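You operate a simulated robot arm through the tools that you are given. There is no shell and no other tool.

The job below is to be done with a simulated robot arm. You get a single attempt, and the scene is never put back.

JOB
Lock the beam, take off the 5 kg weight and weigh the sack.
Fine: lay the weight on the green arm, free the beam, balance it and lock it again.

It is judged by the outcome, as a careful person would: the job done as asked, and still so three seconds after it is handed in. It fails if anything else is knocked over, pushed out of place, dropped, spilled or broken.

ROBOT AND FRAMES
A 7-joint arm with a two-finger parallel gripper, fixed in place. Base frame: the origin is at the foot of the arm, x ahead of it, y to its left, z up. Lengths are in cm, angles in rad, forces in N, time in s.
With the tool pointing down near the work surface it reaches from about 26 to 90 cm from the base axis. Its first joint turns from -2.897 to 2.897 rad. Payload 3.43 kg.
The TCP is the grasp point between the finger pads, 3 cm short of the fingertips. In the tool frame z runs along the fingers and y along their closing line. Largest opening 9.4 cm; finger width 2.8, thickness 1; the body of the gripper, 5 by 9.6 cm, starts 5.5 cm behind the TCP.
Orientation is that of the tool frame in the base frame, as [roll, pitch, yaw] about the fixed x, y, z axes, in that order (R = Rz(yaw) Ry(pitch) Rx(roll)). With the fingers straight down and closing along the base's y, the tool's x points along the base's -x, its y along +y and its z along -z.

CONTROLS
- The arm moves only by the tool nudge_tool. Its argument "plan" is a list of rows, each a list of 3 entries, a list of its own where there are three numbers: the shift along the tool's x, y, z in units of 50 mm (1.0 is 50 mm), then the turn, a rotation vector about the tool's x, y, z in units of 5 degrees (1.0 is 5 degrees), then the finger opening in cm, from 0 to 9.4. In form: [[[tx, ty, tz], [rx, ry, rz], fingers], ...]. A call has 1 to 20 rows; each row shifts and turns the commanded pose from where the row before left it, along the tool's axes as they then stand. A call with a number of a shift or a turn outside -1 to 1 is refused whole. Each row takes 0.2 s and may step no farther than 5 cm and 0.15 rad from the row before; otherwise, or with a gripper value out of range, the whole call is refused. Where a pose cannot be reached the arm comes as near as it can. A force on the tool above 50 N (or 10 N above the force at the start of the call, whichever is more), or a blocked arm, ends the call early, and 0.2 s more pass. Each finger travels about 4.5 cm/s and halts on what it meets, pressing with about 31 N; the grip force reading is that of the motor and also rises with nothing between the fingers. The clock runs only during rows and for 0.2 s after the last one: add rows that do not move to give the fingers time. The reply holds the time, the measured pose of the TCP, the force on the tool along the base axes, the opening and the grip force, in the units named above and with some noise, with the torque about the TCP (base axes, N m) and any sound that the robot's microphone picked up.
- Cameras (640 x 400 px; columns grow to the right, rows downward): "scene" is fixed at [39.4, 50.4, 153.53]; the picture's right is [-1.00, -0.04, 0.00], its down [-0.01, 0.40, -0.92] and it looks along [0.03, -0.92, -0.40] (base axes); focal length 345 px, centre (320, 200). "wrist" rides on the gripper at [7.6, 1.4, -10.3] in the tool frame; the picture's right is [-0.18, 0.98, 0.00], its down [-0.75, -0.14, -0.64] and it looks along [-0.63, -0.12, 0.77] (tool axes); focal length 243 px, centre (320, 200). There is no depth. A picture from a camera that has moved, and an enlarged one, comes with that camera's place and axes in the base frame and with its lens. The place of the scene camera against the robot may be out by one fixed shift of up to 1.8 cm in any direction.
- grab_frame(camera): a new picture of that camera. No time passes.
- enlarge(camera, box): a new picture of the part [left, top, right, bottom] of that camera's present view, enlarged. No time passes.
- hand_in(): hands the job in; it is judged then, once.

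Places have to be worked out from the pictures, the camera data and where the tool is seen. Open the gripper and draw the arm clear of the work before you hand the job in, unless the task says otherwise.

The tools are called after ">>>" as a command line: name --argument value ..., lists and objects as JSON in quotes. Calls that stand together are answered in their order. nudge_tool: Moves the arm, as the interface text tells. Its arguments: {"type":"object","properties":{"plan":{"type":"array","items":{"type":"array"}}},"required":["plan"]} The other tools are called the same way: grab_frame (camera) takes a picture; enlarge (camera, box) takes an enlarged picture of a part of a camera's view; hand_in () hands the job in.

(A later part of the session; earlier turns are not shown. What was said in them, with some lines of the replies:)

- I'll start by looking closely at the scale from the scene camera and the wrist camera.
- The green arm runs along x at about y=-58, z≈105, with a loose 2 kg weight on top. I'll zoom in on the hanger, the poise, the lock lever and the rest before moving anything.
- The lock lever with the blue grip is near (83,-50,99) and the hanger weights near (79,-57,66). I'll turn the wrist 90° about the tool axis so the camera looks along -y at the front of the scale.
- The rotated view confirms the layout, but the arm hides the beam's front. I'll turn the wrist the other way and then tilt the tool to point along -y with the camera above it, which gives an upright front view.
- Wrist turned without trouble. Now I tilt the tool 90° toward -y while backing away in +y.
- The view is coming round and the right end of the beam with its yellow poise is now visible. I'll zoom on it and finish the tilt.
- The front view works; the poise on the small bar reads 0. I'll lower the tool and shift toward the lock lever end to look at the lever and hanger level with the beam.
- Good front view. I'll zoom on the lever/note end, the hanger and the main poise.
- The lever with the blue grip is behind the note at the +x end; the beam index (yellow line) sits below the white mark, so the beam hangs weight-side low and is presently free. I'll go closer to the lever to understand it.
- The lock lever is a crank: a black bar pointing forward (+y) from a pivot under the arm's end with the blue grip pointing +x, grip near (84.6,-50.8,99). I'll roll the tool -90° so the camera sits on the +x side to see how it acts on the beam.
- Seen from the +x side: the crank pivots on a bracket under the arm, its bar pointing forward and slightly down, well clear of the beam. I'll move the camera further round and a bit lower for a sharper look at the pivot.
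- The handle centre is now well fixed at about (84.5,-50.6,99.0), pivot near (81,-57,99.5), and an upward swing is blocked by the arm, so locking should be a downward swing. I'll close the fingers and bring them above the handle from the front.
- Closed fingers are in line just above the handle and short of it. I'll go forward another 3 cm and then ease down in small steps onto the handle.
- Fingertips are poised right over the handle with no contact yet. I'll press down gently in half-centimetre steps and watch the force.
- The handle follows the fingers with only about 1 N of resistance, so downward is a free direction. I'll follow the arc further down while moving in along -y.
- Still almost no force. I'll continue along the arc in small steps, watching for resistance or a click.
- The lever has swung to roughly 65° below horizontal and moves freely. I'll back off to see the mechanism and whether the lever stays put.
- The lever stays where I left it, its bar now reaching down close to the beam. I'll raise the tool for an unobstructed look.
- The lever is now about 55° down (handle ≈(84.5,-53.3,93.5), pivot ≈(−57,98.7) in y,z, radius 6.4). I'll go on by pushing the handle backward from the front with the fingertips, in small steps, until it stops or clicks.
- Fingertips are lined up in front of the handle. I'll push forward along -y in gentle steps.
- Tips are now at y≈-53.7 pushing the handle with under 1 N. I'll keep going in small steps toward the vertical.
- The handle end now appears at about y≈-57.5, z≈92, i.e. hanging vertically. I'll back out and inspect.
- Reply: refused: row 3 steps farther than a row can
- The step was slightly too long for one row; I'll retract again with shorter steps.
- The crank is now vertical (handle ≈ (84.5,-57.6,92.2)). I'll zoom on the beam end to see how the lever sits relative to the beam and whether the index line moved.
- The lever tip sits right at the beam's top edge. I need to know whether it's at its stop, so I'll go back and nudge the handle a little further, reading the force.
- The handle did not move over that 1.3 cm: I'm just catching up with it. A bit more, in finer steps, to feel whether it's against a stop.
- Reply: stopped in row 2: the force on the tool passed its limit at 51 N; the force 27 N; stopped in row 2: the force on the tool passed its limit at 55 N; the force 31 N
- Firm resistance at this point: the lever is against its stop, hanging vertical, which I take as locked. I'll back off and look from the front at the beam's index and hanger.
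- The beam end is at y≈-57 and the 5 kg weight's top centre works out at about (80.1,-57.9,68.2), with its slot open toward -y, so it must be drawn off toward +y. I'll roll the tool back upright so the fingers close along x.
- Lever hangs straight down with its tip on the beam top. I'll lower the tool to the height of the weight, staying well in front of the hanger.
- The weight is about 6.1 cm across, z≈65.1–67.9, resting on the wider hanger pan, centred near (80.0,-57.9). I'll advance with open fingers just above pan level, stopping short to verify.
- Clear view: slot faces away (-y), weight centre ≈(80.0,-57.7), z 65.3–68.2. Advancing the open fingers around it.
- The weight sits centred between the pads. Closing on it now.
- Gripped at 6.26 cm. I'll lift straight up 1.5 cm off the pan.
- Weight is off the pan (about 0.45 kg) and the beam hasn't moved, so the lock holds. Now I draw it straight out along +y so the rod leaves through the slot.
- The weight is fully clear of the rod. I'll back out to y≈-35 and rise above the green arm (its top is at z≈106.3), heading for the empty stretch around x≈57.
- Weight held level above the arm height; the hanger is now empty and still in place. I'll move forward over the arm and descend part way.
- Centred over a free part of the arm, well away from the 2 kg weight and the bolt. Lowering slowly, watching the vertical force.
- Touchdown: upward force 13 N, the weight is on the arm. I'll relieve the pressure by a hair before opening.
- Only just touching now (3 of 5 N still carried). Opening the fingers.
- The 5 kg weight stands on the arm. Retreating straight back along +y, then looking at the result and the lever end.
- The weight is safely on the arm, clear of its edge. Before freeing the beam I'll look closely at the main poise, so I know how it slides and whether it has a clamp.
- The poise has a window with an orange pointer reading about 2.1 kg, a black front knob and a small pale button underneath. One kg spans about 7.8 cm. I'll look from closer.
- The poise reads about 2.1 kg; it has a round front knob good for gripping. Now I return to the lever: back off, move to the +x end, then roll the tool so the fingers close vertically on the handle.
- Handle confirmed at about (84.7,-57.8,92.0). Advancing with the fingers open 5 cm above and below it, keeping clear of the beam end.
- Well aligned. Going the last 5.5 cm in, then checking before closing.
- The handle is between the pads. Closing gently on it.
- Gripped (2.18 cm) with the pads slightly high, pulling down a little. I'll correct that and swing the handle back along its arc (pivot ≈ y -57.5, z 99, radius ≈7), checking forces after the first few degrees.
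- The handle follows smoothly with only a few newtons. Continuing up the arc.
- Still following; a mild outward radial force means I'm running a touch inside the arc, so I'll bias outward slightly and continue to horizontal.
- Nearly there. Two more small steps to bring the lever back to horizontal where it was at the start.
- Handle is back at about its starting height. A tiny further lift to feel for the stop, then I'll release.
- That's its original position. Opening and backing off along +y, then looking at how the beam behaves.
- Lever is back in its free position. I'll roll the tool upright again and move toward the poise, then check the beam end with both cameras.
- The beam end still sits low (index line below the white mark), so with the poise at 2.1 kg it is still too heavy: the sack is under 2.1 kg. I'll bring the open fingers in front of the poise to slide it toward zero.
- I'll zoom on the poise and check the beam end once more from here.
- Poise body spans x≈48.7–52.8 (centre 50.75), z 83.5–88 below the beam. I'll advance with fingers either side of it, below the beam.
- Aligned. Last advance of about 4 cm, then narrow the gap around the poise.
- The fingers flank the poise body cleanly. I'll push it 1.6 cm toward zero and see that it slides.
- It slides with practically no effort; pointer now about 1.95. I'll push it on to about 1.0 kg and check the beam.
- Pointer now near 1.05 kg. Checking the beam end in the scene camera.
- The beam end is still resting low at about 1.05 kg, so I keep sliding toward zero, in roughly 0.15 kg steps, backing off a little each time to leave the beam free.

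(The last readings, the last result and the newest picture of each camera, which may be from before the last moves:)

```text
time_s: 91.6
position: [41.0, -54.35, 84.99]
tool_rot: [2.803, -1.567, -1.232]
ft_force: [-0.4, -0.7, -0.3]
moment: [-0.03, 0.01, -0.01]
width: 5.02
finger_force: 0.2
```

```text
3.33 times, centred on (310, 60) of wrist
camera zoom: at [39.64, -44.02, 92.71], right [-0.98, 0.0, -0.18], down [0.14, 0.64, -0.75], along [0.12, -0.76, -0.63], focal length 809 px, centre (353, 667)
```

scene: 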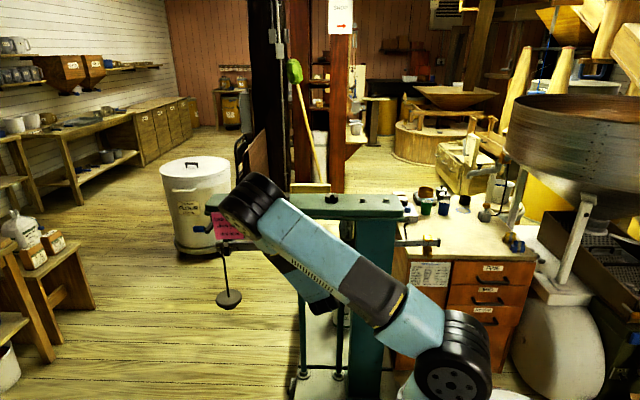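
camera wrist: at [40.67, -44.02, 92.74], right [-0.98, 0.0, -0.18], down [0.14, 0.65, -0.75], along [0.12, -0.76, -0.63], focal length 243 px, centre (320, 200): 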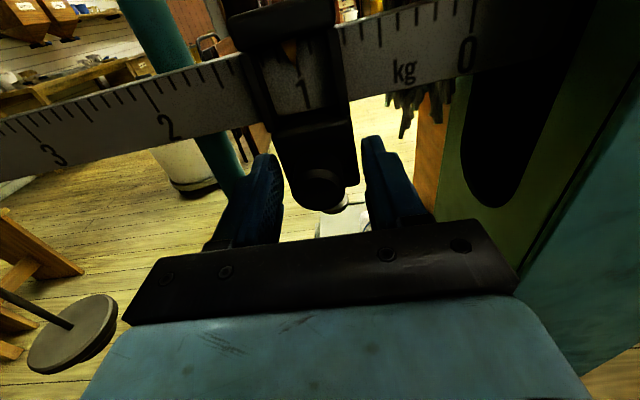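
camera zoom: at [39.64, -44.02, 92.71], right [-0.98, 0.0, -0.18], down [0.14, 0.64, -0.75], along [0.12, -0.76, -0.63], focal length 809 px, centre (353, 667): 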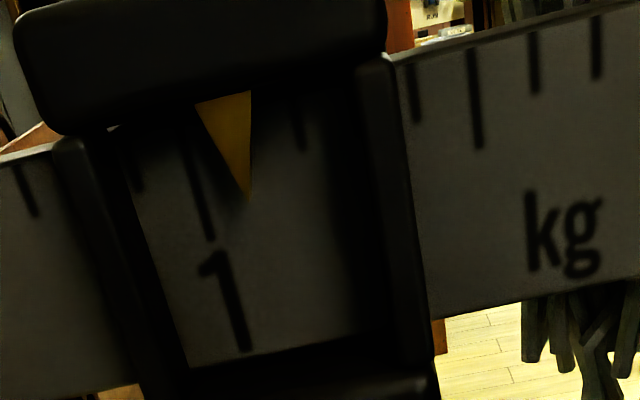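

The beam has lifted off the stop: the index line now sits level with the white mark in this view, with the pointer at about 0.91 kg. I'll back the fingers away completely and let it settle to see where it really floats.

>>> nudge_tool --plan '[[[0, 0, -0.2], [0, 0, 0], 5.0], [[0, 0, -0.5], [0, 0, 0], 5.0], [[0, 0, -0.8], [0, 0, 0], 5.0], [[0, 0, -0.8], [0, 0, 0], 5.0], [[0, 0, -0.8], [0, 0, 0], 5.0]]'

>>> enlarge --camera "scene" --box '[195, 225, 275, 265]'

>>> nudge_tool --plan '[[[0, 0, 0], [0, 0, 0], 5.0], [[0, 0, 0], [0, 0, 0], 5.0], [[0, 0, 0], [0, 0, 0], 5.0], [[0, 0, 0], [0, 0, 0], 5.0], [[0, 0, 0], [0, 0, 0], 5.0]]'

>>> enlarge --camera "scene" --box '[195, 225, 275, 265]'

>>> grab_frame --camera "wrist"

```text
time_s: 92.8
position: [41.7, -39.76, 84.67]
tool_rot: [2.647, -1.565, -1.08]
ft_force: [0.7, -0.5, 0.5]
moment: [0.03, 0.02, -0.02]
width: 4.99
finger_force: 0.1
out of reach, approached as far as the arm can: row 5
```

```text
8.00 times, centred on (235, 245) of scene
camera zoom: at [39.4, 50.4, 153.53], right [-1.0, -0.04, 0.0], down [-0.01, 0.4, -0.92], along [0.03, -0.92, -0.4], focal length 2760 px, centre (1000, -160)
```

zoom: 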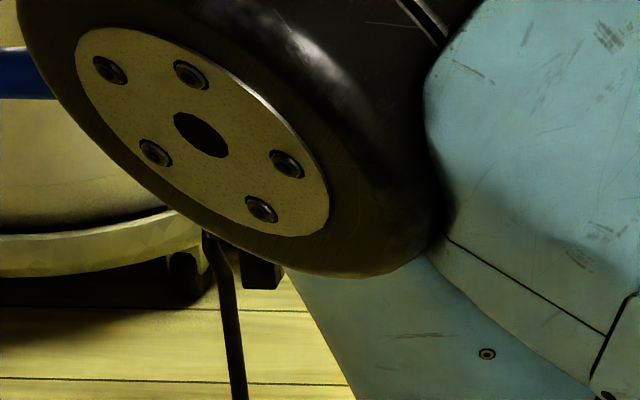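

```text
time_s: 94.0
position: [41.67, -39.76, 84.55]
tool_rot: [2.704, -1.567, -1.135]
ft_force: [0.3, 1.0, -0.3]
moment: [-0.01, -0.02, -0.02]
width: 5.0
finger_force: 0.1
```

```text
8.00 times, centred on (235, 245) of scene
camera zoom: at [39.4, 50.4, 153.53], right [-1.0, -0.04, 0.0], down [-0.01, 0.4, -0.92], along [0.03, -0.92, -0.4], focal length 2760 px, centre (1000, -160)
```

zoom: 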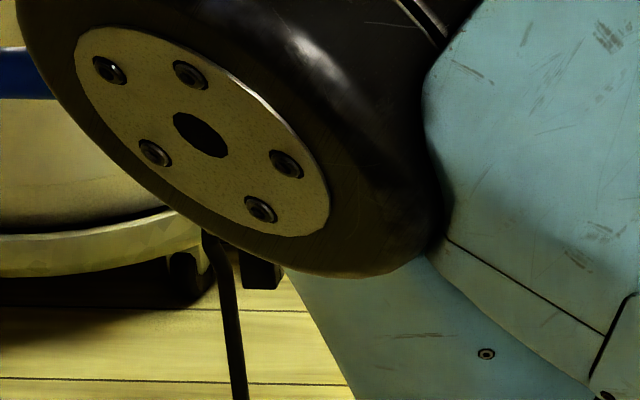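

```text
taken
camera wrist: at [40.43, -29.52, 92.23], right [-0.98, 0.0, -0.18], down [0.14, 0.64, -0.75], along [0.12, -0.77, -0.63], focal length 243 px, centre (320, 200)
```

wrist: 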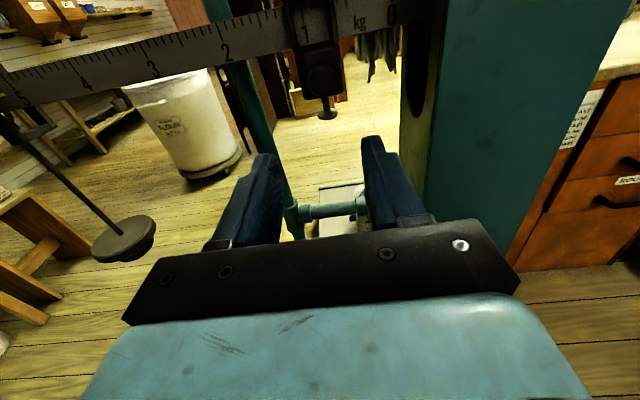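

The elbow hides the view from the scene camera. I'll move over to the beam end at beam height to see the index line against the mark without parallax.

>>> nudge_tool --plan '[[[0, -0.8, 0], [0, 0, 0], 5.0], [[0, -0.8, 0], [0, 0, 0], 5.0], [[0, -0.8, 0], [0, 0, 0], 5.0], [[0, -0.8, -0.2], [0, 0, 0], 5.0], [[0, -0.8, -0.2], [0, 0, 0], 5.0], [[0, -0.8, -0.2], [0, 0, 0], 5.0], [[0, -0.8, -0.2], [0, 0, 0], 5.0], [[0, -0.8, 0], [0, 0, 0], 5.0]]'

>>> grab_frame --camera "wrist"

>>> grab_frame --camera "scene"

```text
time_s: 95.8
position: [73.93, -35.45, 84.68]
tool_rot: [2.748, -1.567, -1.178]
ft_force: [0.5, 0.2, 0.1]
moment: [0.03, 0.0, 0.03]
width: 5.0
finger_force: 0.1
```

```text
taken
camera wrist: at [72.59, -25.17, 92.32], right [-0.98, 0.0, -0.18], down [0.14, 0.64, -0.75], along [0.12, -0.76, -0.63], focal length 243 px, centre (320, 200)
```

wrist: 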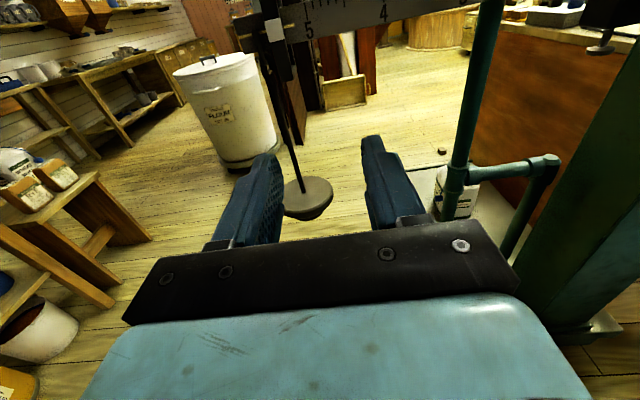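

```text
taken
```

scene: 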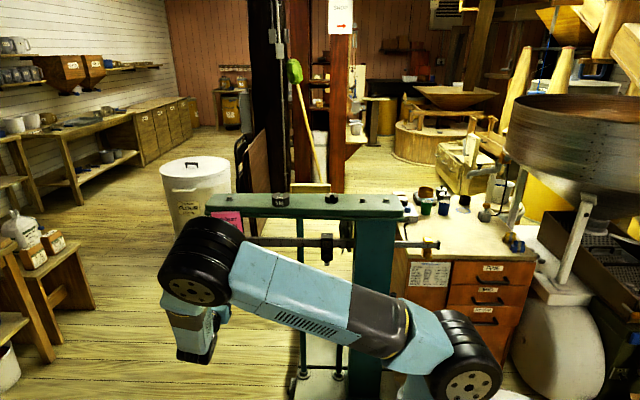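

>>> enlarge --camera "wrist" --box '[220, 0, 340, 100]'

>>> enlarge --camera "wrist" --box '[235, 0, 315, 60]'

```text
4.00 times, centred on (280, 50) of wrist
camera zoom: at [72.59, -25.17, 92.32], right [-0.98, 0.0, -0.18], down [0.14, 0.64, -0.75], along [0.12, -0.76, -0.63], focal length 970 px, centre (480, 800)
```

zoom: 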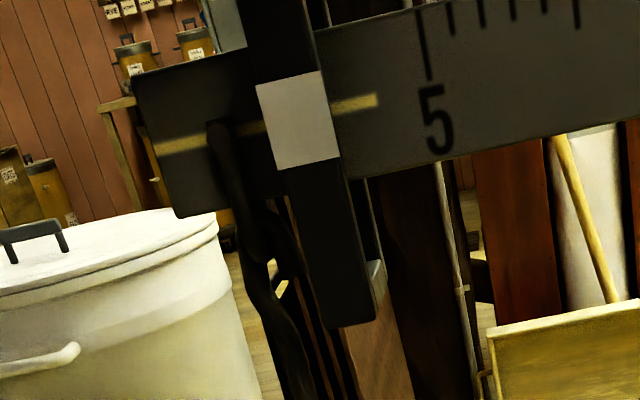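

```text
6.67 times, centred on (275, 30) of wrist
camera zoom: at [72.59, -25.17, 92.32], right [-0.98, 0.0, -0.18], down [0.14, 0.64, -0.75], along [0.12, -0.76, -0.63], focal length 1618 px, centre (620, 1333)
```

zoom: 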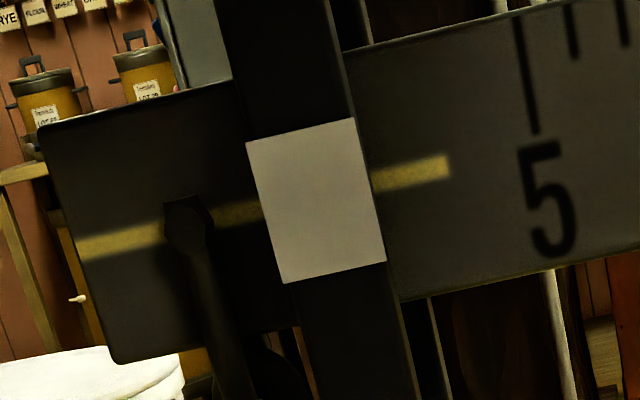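

The index line passes almost exactly through the middle of the white mark (about 47% from its top). I'll wait a moment and look again to be sure it's steady.

>>> nudge_tool --plan '[[[0, 0, 0], [0, 0, 0], 5.0], [[0, 0, 0], [0, 0, 0], 5.0], [[0, 0, 0], [0, 0, 0], 5.0], [[0, 0, 0], [0, 0, 0], 5.0], [[0, 0, 0], [0, 0, 0], 5.0], [[0, 0, 0], [0, 0, 0], 5.0], [[0, 0, 0], [0, 0, 0], 5.0], [[0, 0, 0], [0, 0, 0], 5.0]]'

>>> enlarge --camera "wrist" --box '[235, 0, 315, 60]'

>>> nudge_tool --plan '[[[0, 0, 0], [0, 0, 0], 5.0], [[0, 0, 0], [0, 0, 0], 5.0], [[0, 0, 0], [0, 0, 0], 5.0], [[0, 0, 0], [0, 0, 0], 5.0], [[0, 0, 0], [0, 0, 0], 5.0]]'

>>> enlarge --camera "wrist" --box '[235, 0, 315, 60]'

```text
time_s: 97.6
position: [73.97, -35.37, 84.51]
tool_rot: [2.746, -1.568, -1.173]
ft_force: [0.3, 0.6, -0.1]
moment: [-0.01, -0.02, -0.01]
width: 5.01
finger_force: 0.0
```

```text
6.67 times, centred on (275, 30) of wrist
camera zoom: at [72.59, -25.16, 92.3], right [-0.98, 0.0, -0.18], down [0.14, 0.64, -0.75], along [0.12, -0.76, -0.63], focal length 1618 px, centre (620, 1333)
```

zoom: 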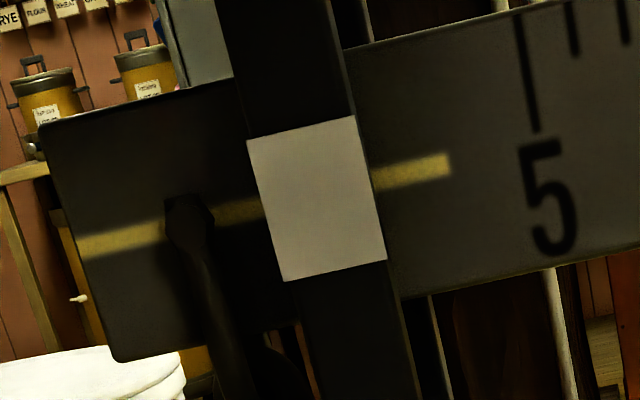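

```text
time_s: 98.8
position: [73.88, -35.44, 84.61]
tool_rot: [2.744, -1.568, -1.175]
ft_force: [-0.5, 0.4, 0.8]
moment: [0.0, -0.01, -0.01]
width: 4.97
finger_force: 0.0
```

```text
6.67 times, centred on (275, 30) of wrist
camera zoom: at [72.59, -25.16, 92.3], right [-0.98, 0.0, -0.18], down [0.14, 0.64, -0.75], along [0.12, -0.76, -0.63], focal length 1618 px, centre (620, 1333)
```

zoom: 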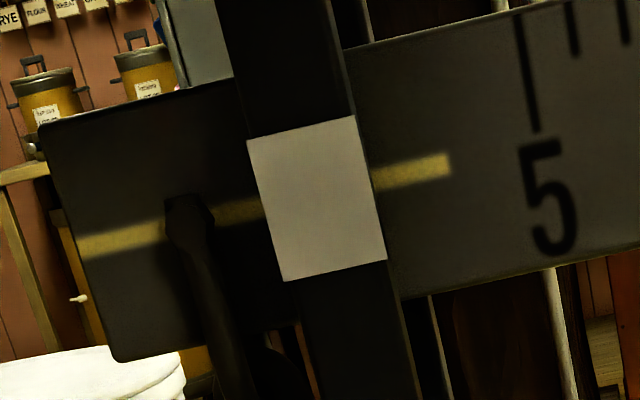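

The beam is steady at the centre of the mark: balanced, at about 0.91 kg on the main bar with the small poise at 0. Now to lock it: I go back to the lever, rolling the tool for a vertical grip on the handle.

>>> nudge_tool --plan '[[[0.4, -0.6, 0], [0, 0, 0], 5.0], [[0.7, -0.6, 0], [0, 0, 0], 5.0], [[0.7, -0.6, 0], [0, 0, 0], 5.0], [[0.7, -0.5, 0], [0, 0, 0], 5.0], [[0.36, -0.15, 0], [0, 0, 0], 5.0]]'

>>> nudge_tool --plan '[[[0, 0, 0], [0, 0, -1], 5.0], [[0, 0, 0], [0, 0, -1], 5.0], [[0, 0, 0], [0, 0, -1], 5.0], [[0, 0, 0], [0, 0, -1], 5.0], [[0, 0, 0], [0, 0, -1], 5.0], [[0, 0, 0], [0, 0, -1], 5.0], [[0, 0, 0], [0, 0, -1], 5.0], [[0, 0, 0], [0, 0, -1], 5.0], [[0, 0, 0], [0, 0, -1], 5.0], [[0, 0, 0], [0, 0, -1], 4.2], [[0, 0, 0], [0, 0, -1], 4.2], [[0, 0, 0], [0, 0, -1], 4.2], [[0, 0, 0], [0, 0, -1], 4.2], [[0, 0, 0], [0, 0, -1], 4.2], [[0, 0, 0], [0, 0, -1], 4.2], [[0, 0, 0], [0, 0, -1], 4.2], [[0, 0, 0], [0, 0, -1], 4.2], [[0, 0, 0], [0, 0, -1], 4.2]]'

>>> grab_frame --camera "wrist"

>>> enlarge --camera "wrist" --box '[200, 60, 360, 220]'

```text
time_s: 100.0
position: [85.96, -35.59, 98.93]
tool_rot: [2.876, -1.568, -1.307]
ft_force: [0.9, -0.2, 0.0]
moment: [-0.03, 0.0, 0.04]
width: 5.01
finger_force: 0.1
```

```text
time_s: 103.8
position: [86.18, -35.59, 98.92]
tool_rot: [1.575, 0.005, 0.0]
ft_force: [-0.2, 1.0, 1.3]
moment: [0.02, 0.0, 0.01]
width: 4.18
finger_force: 0.1
```

```text
taken
camera wrist: at [93.82, -25.18, 100.29], right [-0.18, 0.0, 0.98], down [-0.75, 0.64, -0.14], along [-0.63, -0.77, -0.12], focal length 243 px, centre (320, 200)
```

wrist: 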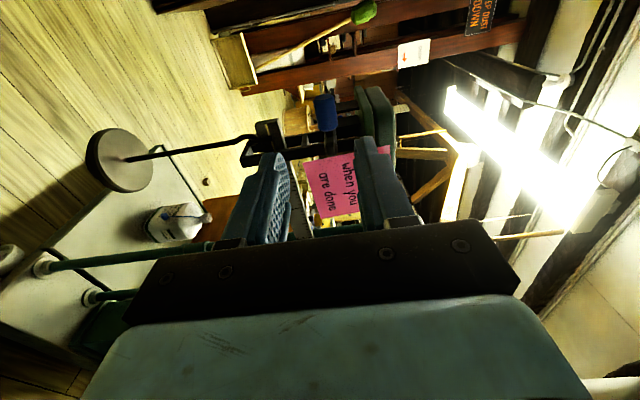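

```text
2.50 times, centred on (280, 140) of wrist
camera zoom: at [93.82, -25.18, 100.29], right [-0.18, 0.0, 0.98], down [-0.75, 0.64, -0.14], along [-0.63, -0.77, -0.12], focal length 606 px, centre (420, 350)
```

zoom: 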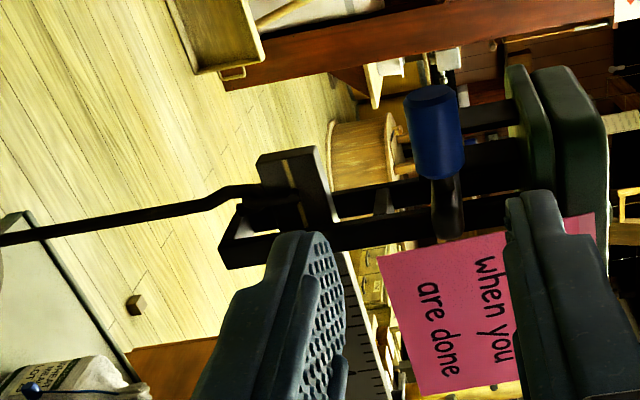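

The beam floats in the loop; the handle is at about (84.6,-50.6,99.1). Moving in to grip it.

>>> nudge_tool --plan '[[[-0.02, 0.03, 0.7], [0, 0, 0], 4.2], [[0, 0, 0.7], [0, 0, 0], 4.2], [[0, 0, 0.6], [0, 0, 0], 4.2], [[0, 0, 0.5], [0, 0, 0], 4.2], [[0, 0, 0.3], [0, 0, 0], 4.2]]'

>>> enlarge --camera "wrist" --box '[160, 80, 420, 240]'

```text
time_s: 105.0
position: [86.13, -49.43, 99.08]
tool_rot: [1.574, 0.001, 0.002]
ft_force: [0.4, -0.1, -0.3]
moment: [0.01, 0.01, -0.02]
width: 4.2
finger_force: 0.0
```

```text
2.46 times, centred on (290, 160) of wrist
camera zoom: at [93.76, -39.21, 100.41], right [-0.18, 0.0, 0.98], down [-0.75, 0.64, -0.14], along [-0.63, -0.77, -0.12], focal length 597 px, centre (394, 298)
```

zoom: 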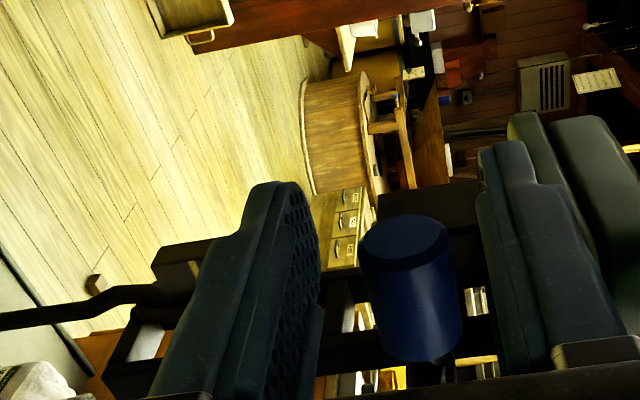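

Handle between the pads. Closing on it.

>>> nudge_tool --plan '[[[0, 0, 0], [0, 0, 0], 3.0], [[0, 0, 0], [0, 0, 0], 1.5], [[0, 0, 0], [0, 0, 0], 1.5], [[0, 0, 0], [0, 0, 0], 1.5]]'

```text
time_s: 106.0
position: [85.99, -49.52, 98.9]
tool_rot: [1.574, 0.002, 0.0]
ft_force: [1.6, -1.4, 2.0]
moment: [-0.09, -0.05, 0.1]
width: 2.15
finger_force: 45.0
```

Gripped. Swinging the lever down along its arc to about 45° first.

>>> nudge_tool --plan '[[[0, -0.122, 0.006], [0, 0, 0], 1.5], [[0, -0.242, 0.042], [0, 0, 0], 1.5], [[0, -0.232, 0.084], [0, 0, 0], 1.5], [[0, -0.212, 0.122], [0, 0, 0], 1.5], [[0, -0.19, 0.158], [0, 0, 0], 1.5]]'

>>> enlarge --camera "wrist" --box '[160, 80, 420, 240]'

```text
time_s: 107.2
position: [86.17, -51.57, 93.86]
tool_rot: [1.574, 0.002, 0.003]
ft_force: [4.0, 0.1, 1.7]
moment: [-0.15, 0.14, -0.38]
width: 2.18
finger_force: 36.5
```

```text
2.46 times, centred on (290, 160) of wrist
camera zoom: at [93.75, -41.22, 95.3], right [-0.18, 0.0, 0.98], down [-0.75, 0.64, -0.14], along [-0.63, -0.77, -0.12], focal length 597 px, centre (394, 298)
```

zoom: 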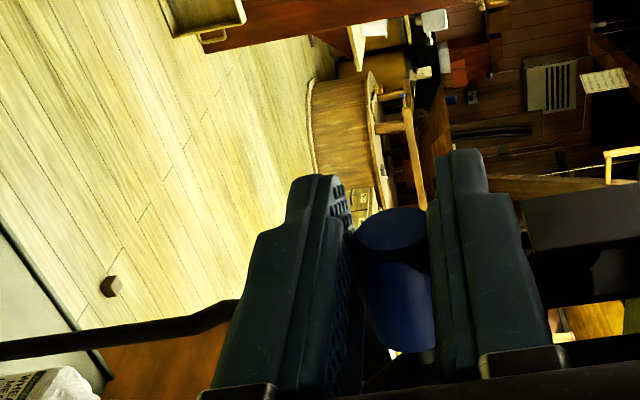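

Smooth with low forces. Continuing to about 70°, watching for contact with the beam.

>>> nudge_tool --plan '[[[0, -0.158, 0.19], [0, 0, 0], 1.5], [[0, -0.122, 0.212], [0, 0, 0], 1.5]]'

>>> nudge_tool --plan '[[[0, -0.042, 0.116], [0, 0, 0], 1.5]]'

>>> enlarge --camera "wrist" --box '[160, 80, 420, 240]'

```text
time_s: 107.8
position: [86.07, -53.6, 92.63]
tool_rot: [1.573, 0.0, 0.0]
ft_force: [4.3, 2.1, 8.3]
moment: [-0.45, 0.14, -0.58]
width: 2.15
finger_force: 45.3
```

```text
time_s: 108.2
position: [86.0, -54.13, 92.36]
tool_rot: [1.571, 0.001, 0.001]
ft_force: [4.1, 2.2, 10.1]
moment: [-0.58, 0.04, -0.24]
width: 2.18
finger_force: 44.8
```

```text
2.46 times, centred on (290, 160) of wrist
camera zoom: at [93.73, -43.77, 93.8], right [-0.18, 0.0, 0.98], down [-0.75, 0.64, -0.14], along [-0.63, -0.77, -0.12], focal length 597 px, centre (394, 298)
```

zoom: 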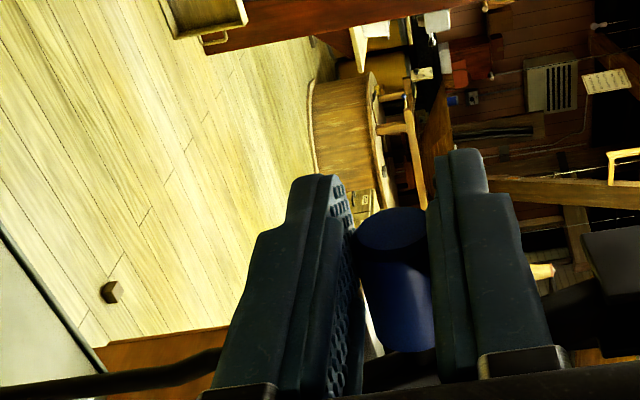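

About 10 N upward, still mild. I'll ease on in smaller steps with less downward motion.

>>> nudge_tool --plan '[[[0, 0, 0.12], [0, 0, 0], 1.5], [[0, -0.01, 0.12], [0, 0, 0], 1.5]]'

>>> enlarge --camera "wrist" --box '[160, 80, 420, 240]'

```text
time_s: 108.8
position: [86.05, -55.43, 91.98]
tool_rot: [1.576, 0.004, 0.0]
ft_force: [-1.1, 5.0, -5.7]
moment: [-0.25, -0.16, 0.35]
width: 2.18
finger_force: 45.0
```

```text
2.46 times, centred on (290, 160) of wrist
camera zoom: at [93.74, -45.04, 93.54], right [-0.18, -0.01, 0.98], down [-0.75, 0.64, -0.14], along [-0.63, -0.77, -0.12], focal length 597 px, centre (394, 298)
```

zoom: 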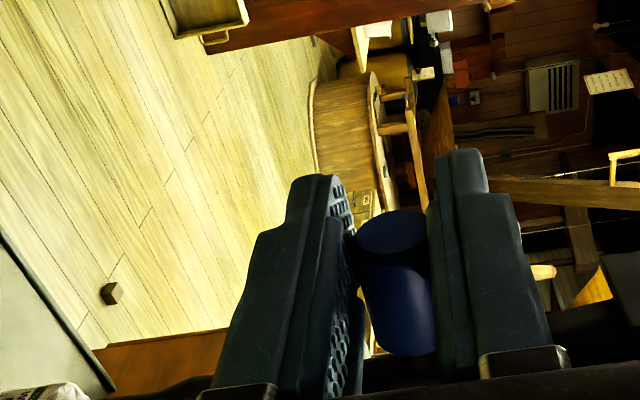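

Good, it keeps following. The last 1.5 cm toward the stop in small steps.

>>> nudge_tool --plan '[[[0, -0.03, 0.1], [0, 0, 0], 1.5], [[0, 0, 0.1], [0, 0, 0], 1.5]]'

>>> enlarge --camera "wrist" --box '[160, 80, 420, 240]'

```text
time_s: 109.4
position: [85.99, -56.36, 92.09]
tool_rot: [1.577, 0.002, 0.0]
ft_force: [-4.2, 4.1, -9.1]
moment: [-0.24, -0.14, 0.03]
width: 2.15
finger_force: 45.2
```

```text
2.46 times, centred on (290, 160) of wrist
camera zoom: at [93.74, -46.09, 93.44], right [-0.18, 0.0, 0.98], down [-0.75, 0.64, -0.14], along [-0.63, -0.77, -0.12], focal length 597 px, centre (394, 298)
```

zoom: 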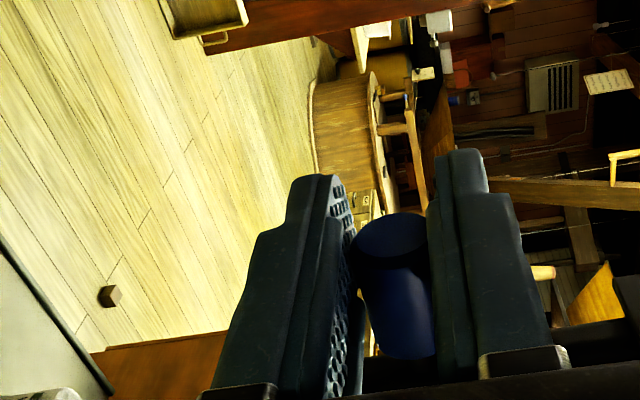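

Almost at the stop. Two more 3–4 mm steps, reading force each time.

>>> nudge_tool --plan '[[[0, -0.02, 0.07], [0, 0, 0], 1.5]]'

```text
time_s: 109.8
position: [86.08, -56.69, 92.08]
tool_rot: [1.574, 0.002, -0.001]
ft_force: [-3.5, 6.2, -6.8]
moment: [-0.25, -0.1, -0.48]
width: 2.16
finger_force: 44.9
```

>>> nudge_tool --plan '[[[0, -0.02, 0.08], [0, 0, 0], 1.5], [[0, 0, 0], [0, 0, 0], 1.5]]'

```text
time_s: 110.4
position: [85.99, -56.83, 92.17]
tool_rot: [1.574, 0.001, 0.002]
ft_force: [-16.7, 40.7, -2.0]
moment: [0.02, -0.03, -0.5]
width: 2.19
finger_force: 44.8
```

Firm stop reached (40 N along y): the lever is fully down again. I relieve the pressure and open the fingers.

>>> nudge_tool --plan '[[[0, 0, -0.06], [0, 0, 0], 1.5], [[0, 0, 0], [0, 0, 0], 3.0], [[0, 0, 0], [0, 0, 0], 4.4], [[0, 0, 0], [0, 0, 0], 4.4]]'

>>> enlarge --camera "wrist" --box '[160, 80, 420, 240]'

```text
time_s: 111.4
position: [85.99, -56.87, 91.97]
tool_rot: [1.574, 0.002, 0.0]
ft_force: [-0.9, 0.2, 0.6]
moment: [-0.04, -0.02, -0.03]
width: 4.39
finger_force: 0.1
```

```text
2.46 times, centred on (290, 160) of wrist
camera zoom: at [93.71, -46.49, 93.4], right [-0.18, 0.0, 0.98], down [-0.75, 0.64, -0.14], along [-0.63, -0.77, -0.12], focal length 597 px, centre (394, 298)
```

zoom: 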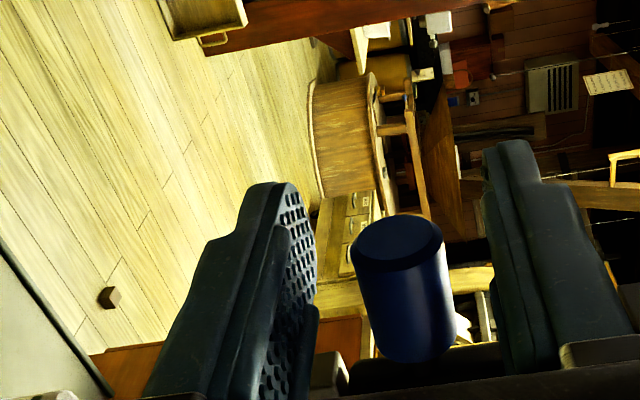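

Released; the handle stays down. Retreating straight back and viewing the lever and beam.

>>> nudge_tool --plan '[[[0, 0, -0.3], [0, 0, 0], 4.4], [[0, 0, -0.6], [0, 0, 0], 4.4], [[0, 0, -0.9], [0, 0, 0], 4.4], [[0, 0, -0.9], [0, 0, 0], 4.4], [[0.2, 0.7, -0.6], [0, 0, 0], 4.4], [[0.2, 0.7, -0.4], [0, 0, 0], 4.4]]'

>>> grab_frame --camera "wrist"

>>> enlarge --camera "wrist" --box '[200, 60, 340, 200]'

```text
time_s: 112.8
position: [88.27, -38.18, 98.96]
tool_rot: [1.574, 0.002, -0.001]
ft_force: [-0.3, -0.1, -0.4]
moment: [-0.02, 0.04, 0.0]
width: 4.39
finger_force: 0.1
```

```text
taken
camera wrist: at [95.87, -27.97, 100.48], right [-0.18, 0.0, 0.98], down [-0.75, 0.64, -0.14], along [-0.63, -0.77, -0.12], focal length 243 px, centre (320, 200)
```

wrist: 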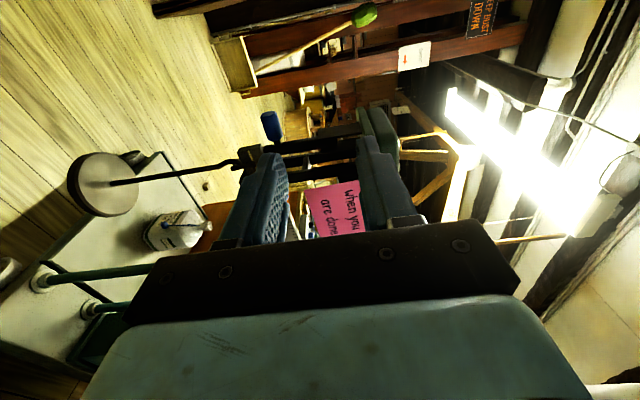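

```text
2.86 times, centred on (270, 130) of wrist
camera zoom: at [95.87, -27.97, 100.48], right [-0.18, 0.0, 0.98], down [-0.75, 0.64, -0.14], along [-0.63, -0.77, -0.12], focal length 693 px, centre (463, 400)
```

zoom: 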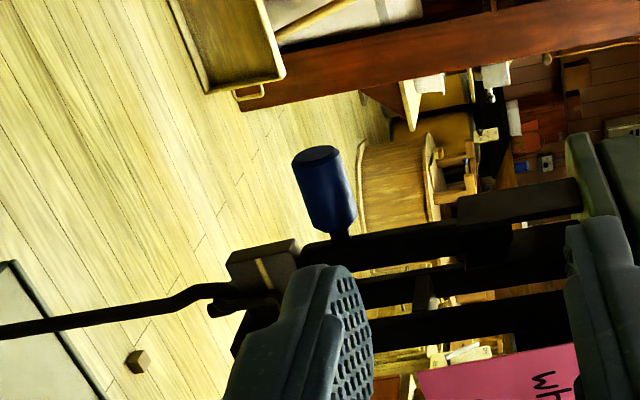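

Lever is down with its tip on the beam. I'll roll the tool upright and take a front look at beam end, poise reading and the weights.

>>> nudge_tool --plan '[[[0, 0, -0.4], [0, 0, 1], 9.4], [[0, 0, -0.4], [0, 0, 1], 9.4], [[0, 0, -0.3], [0, 0, 1], 9.4], [[0, 0, 0], [0, 0, 1], 9.4], [[0, 0, 0], [0, 0, 1], 9.4], [[0, 0, 0], [0, 0, 1], 9.4], [[0, 0, 0], [0, 0, 1], 9.4], [[0, 0, 0], [0, 0, 1], 9.4], [[0, 0, 0], [0, 0, 1], 9.4], [[0, 0, 0], [0, 0, 1], 9.4], [[0, 0, 0], [0, 0, 1], 9.4], [[0, 0, 0], [0, 0, 1], 9.4], [[0, 0, 0], [0, 0, 1], 9.4], [[0, 0, 0], [0, 0, 1], 9.4], [[0, 0, 0], [0, 0, 1], 9.4], [[0, 0, 0], [0, 0, 1], 9.4], [[0, 0, 0], [0, 0, 1], 9.4], [[0, 0, 0], [0, 0, 1], 9.4]]'

>>> nudge_tool --plan '[[[0, 0.8, 0], [0, 0, 0], 9.4], [[0, 0.8, 0], [0, 0, 0], 9.4], [[0, 0.8, 0], [0, 0, 0], 9.4], [[0, 0.6, 0], [0, 0, 0], 9.4]]'

>>> grab_frame --camera "wrist"

>>> enlarge --camera "wrist" --box '[180, 60, 320, 180]'

>>> enlarge --camera "wrist" --box '[400, 60, 520, 180]'

```text
time_s: 116.6
position: [88.08, -32.96, 99.12]
tool_rot: [2.965, -1.568, -1.396]
ft_force: [-1.4, -1.3, 0.2]
moment: [-0.01, 0.01, 0.01]
width: 9.4
finger_force: 0.0
```

```text
time_s: 117.6
position: [72.87, -32.83, 99.09]
tool_rot: [2.835, -1.568, -1.265]
ft_force: [0.4, -0.2, -0.7]
moment: [-0.02, 0.0, -0.02]
width: 9.39
finger_force: 0.1
```

```text
taken
camera wrist: at [71.52, -22.55, 106.7], right [-0.98, 0.0, -0.18], down [0.14, 0.64, -0.75], along [0.12, -0.76, -0.63], focal length 243 px, centre (320, 200)
```

wrist: 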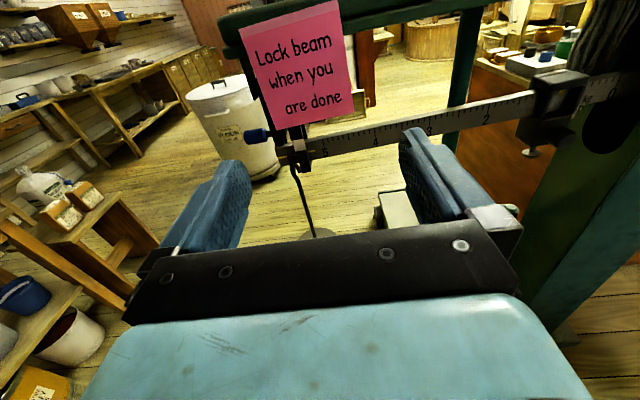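

```text
3.33 times, centred on (250, 120) of wrist
camera zoom: at [71.52, -22.55, 106.7], right [-0.98, 0.0, -0.18], down [0.14, 0.64, -0.75], along [0.12, -0.76, -0.63], focal length 809 px, centre (553, 467)
```

zoom: 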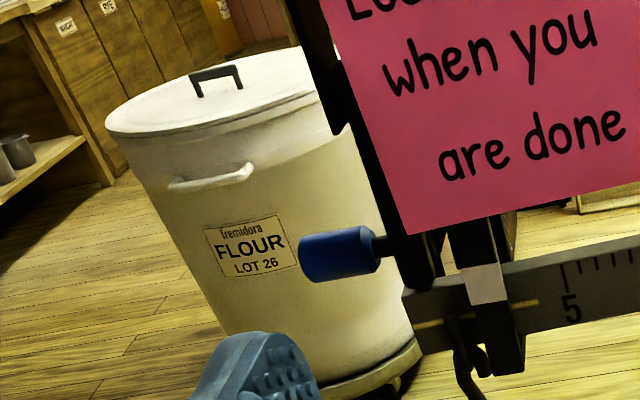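

```text
3.33 times, centred on (460, 120) of wrist
camera zoom: at [71.52, -22.55, 106.7], right [-0.98, 0.0, -0.18], down [0.14, 0.64, -0.75], along [0.12, -0.76, -0.63], focal length 809 px, centre (-147, 467)
```

zoom: 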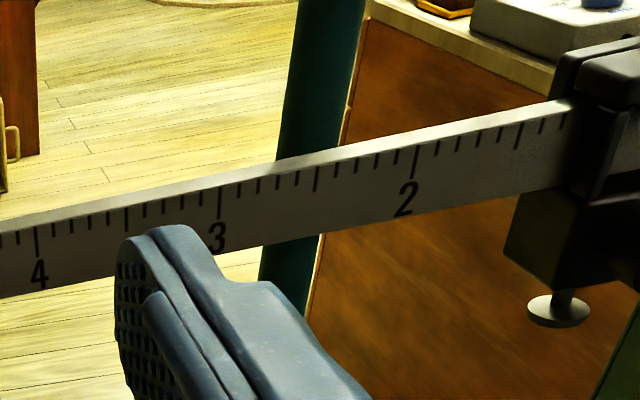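

Locked: lever vertical, beam held down as before. I'll check that the poise stayed where it balanced, and the weights on the arm.

>>> nudge_tool --plan '[[[0.1, 0.8, -0.1], [0, 0, 0], 9.4], [[0.1, 0.8, -0.1], [0, 0, 0], 9.4], [[0, 0.8, 0], [0, 0, 0], 9.4], [[0, 0.8, 0], [0, 0, 0], 9.4], [[0, 0.8, 0], [0, 0, 0], 9.4], [[0, 0.8, 0], [0, 0, 0], 9.4]]'

>>> grab_frame --camera "wrist"

>>> enlarge --camera "wrist" --box '[260, 60, 380, 160]'

>>> grab_frame --camera "scene"

```text
time_s: 119.0
position: [49.76, -31.91, 100.21]
tool_rot: [2.877, -1.567, -1.306]
ft_force: [0.2, 0.0, -1.0]
moment: [0.01, 0.01, -0.01]
width: 9.39
finger_force: 0.0
out of reach, approached as far as the arm can: row 6
```

```text
taken
camera wrist: at [48.35, -21.65, 107.85], right [-0.98, 0.0, -0.18], down [0.14, 0.64, -0.75], along [0.12, -0.76, -0.63], focal length 243 px, centre (320, 200)
```

wrist: 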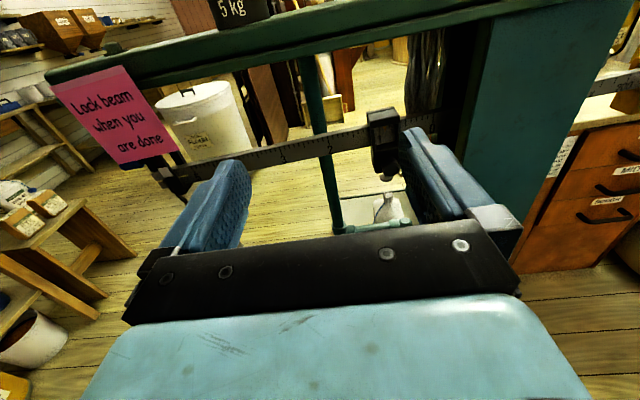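

```text
4.00 times, centred on (320, 110) of wrist
camera zoom: at [48.35, -21.65, 107.85], right [-0.98, 0.0, -0.18], down [0.14, 0.64, -0.75], along [0.12, -0.76, -0.63], focal length 970 px, centre (320, 560)
```

zoom: 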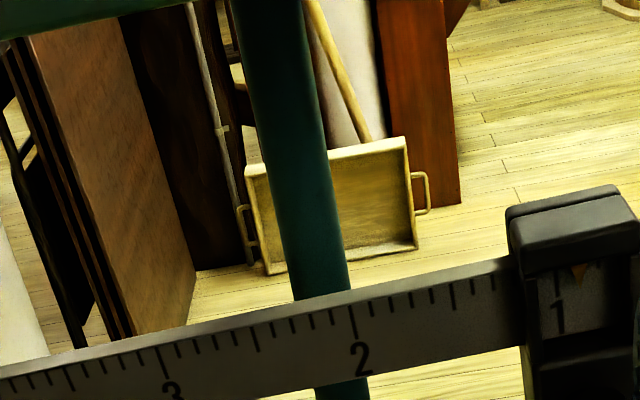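

```text
taken
```

scene: 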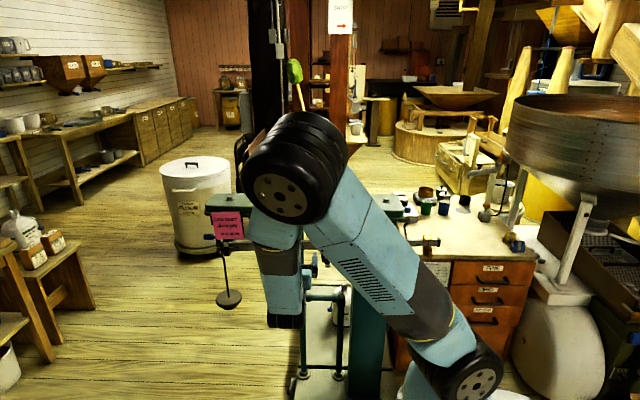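

Checking the poise window reading closely, then I'll withdraw upward.

>>> enlarge --camera "wrist" --box '[360, 100, 420, 150]'

>>> nudge_tool --plan '[[[0.7, 0, 0], [0, 0, 0], 9.4], [[0.8, 0, 0], [0, 0, 0], 9.4], [[0.8, 0, 0], [0, 0, 0], 9.4], [[0.8, 0, -0.2], [0, 0, 0], 9.4], [[0.8, 0, -0.4], [0, 0, 0], 9.4], [[0.8, 0, -0.5], [0, 0, 0], 9.4], [[0.6, 0, -0.6], [0, 0, 0], 9.4], [[0.4, 0, -0.6], [0, 0, 0], 9.4]]'

>>> grab_frame --camera "wrist"

>>> grab_frame --camera "scene"

```text
8.00 times, centred on (390, 125) of wrist
camera zoom: at [48.35, -21.65, 107.85], right [-0.98, 0.0, -0.18], down [0.14, 0.64, -0.75], along [0.12, -0.76, -0.63], focal length 1941 px, centre (-240, 800)
```

zoom: 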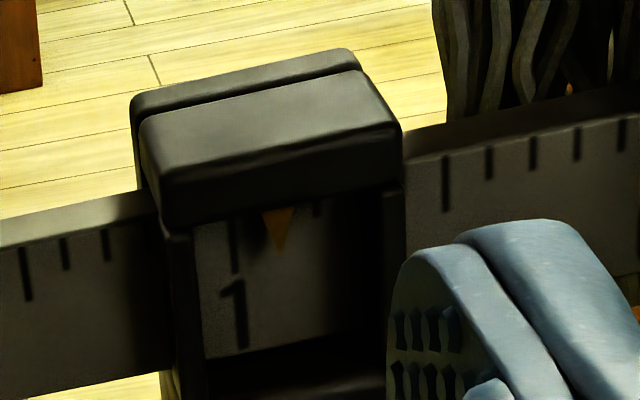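

```text
time_s: 120.8
position: [49.61, -20.74, 128.61]
tool_rot: [2.754, -1.567, -1.185]
ft_force: [-0.1, -0.3, 0.2]
moment: [0.0, -0.02, 0.01]
width: 9.4
finger_force: 0.1
```

```text
taken
camera wrist: at [48.28, -10.45, 136.19], right [-0.98, 0.0, -0.18], down [0.14, 0.64, -0.75], along [0.12, -0.76, -0.63], focal length 243 px, centre (320, 200)
```

wrist: 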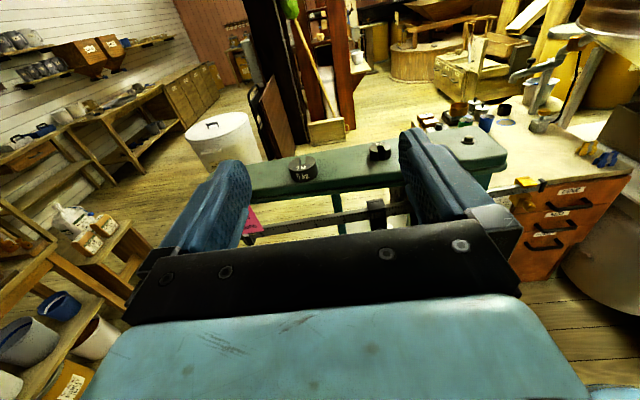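

```text
taken
```

scene: 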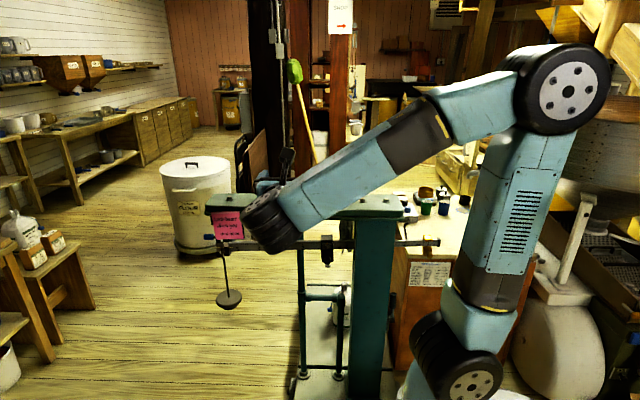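

Poise still reads about 0.9 kg and both weights stand on the arm. A last close check of the whole scale from the scene camera.

>>> enlarge --camera "scene" --box '[195, 225, 275, 265]'

>>> enlarge --camera "scene" --box '[190, 170, 450, 330]'

>>> enlarge --camera "wrist" --box '[240, 110, 480, 250]'

```text
8.00 times, centred on (235, 245) of scene
camera zoom: at [39.4, 50.4, 153.53], right [-1.0, -0.04, 0.0], down [-0.01, 0.4, -0.92], along [0.03, -0.92, -0.4], focal length 2760 px, centre (1000, -160)
```

zoom: 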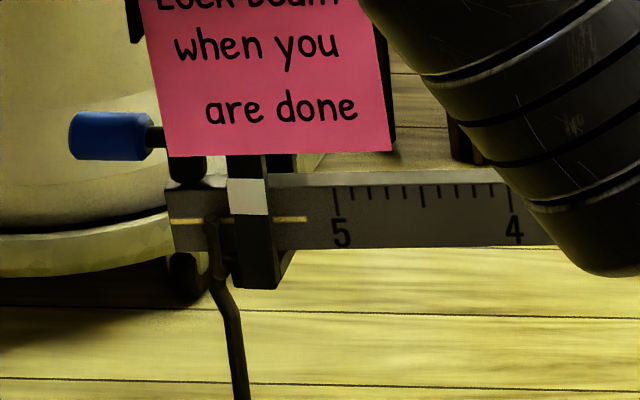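

```text
2.46 times, centred on (320, 250) of scene
camera zoom: at [39.4, 50.4, 153.53], right [-1.0, -0.04, 0.0], down [-0.01, 0.4, -0.92], along [0.03, -0.92, -0.4], focal length 849 px, centre (320, 77)
```

zoom: 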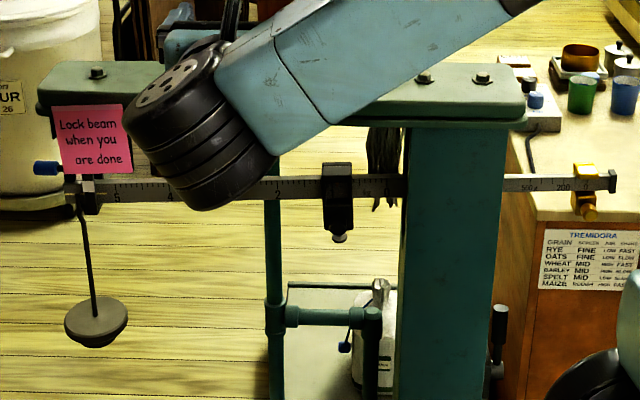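

```text
2.67 times, centred on (360, 180) of wrist
camera zoom: at [48.28, -10.45, 136.19], right [-0.98, 0.0, -0.18], down [0.14, 0.64, -0.75], along [0.12, -0.76, -0.63], focal length 647 px, centre (213, 253)
```

zoom: 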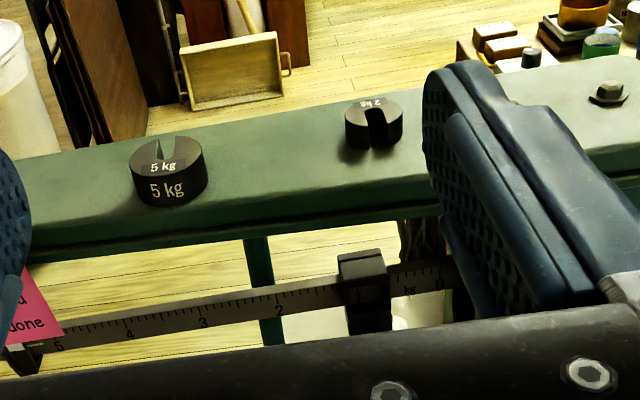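

Everything is as asked. The 5 kg weight lies on the green arm and the empty hanger is in place. The poise stands at the balance point, about 0.9 kg, and the lever is down holding the beam. The 2 kg weight, note and sack are untouched. The gripper is open and clear of the scale, so I hand the job in.

>>> hand_in

```text
The job is handed in.
```

The sack weighs about 0.9 kg. That is the balance point on the main bar, with the small poise at 0. I've handed the job in with the beam locked again.

- **Weight:** the 5 kg weight is on top of the green arm, between the 2 kg weight and the end bolt. It sits a little toward the front edge but is fully supported.
- **Balance:** with the beam free, the index line settled in the middle of the white mark and stayed steady for about three seconds.
- **Lock:** the lever is fully down and holds the beam at the bottom of its travel, as it did the first time.
- **Everything else:** in the last pictures the 2 kg weight, note, empty hanger and sack were all in place. The gripper is open and clear of the scale.
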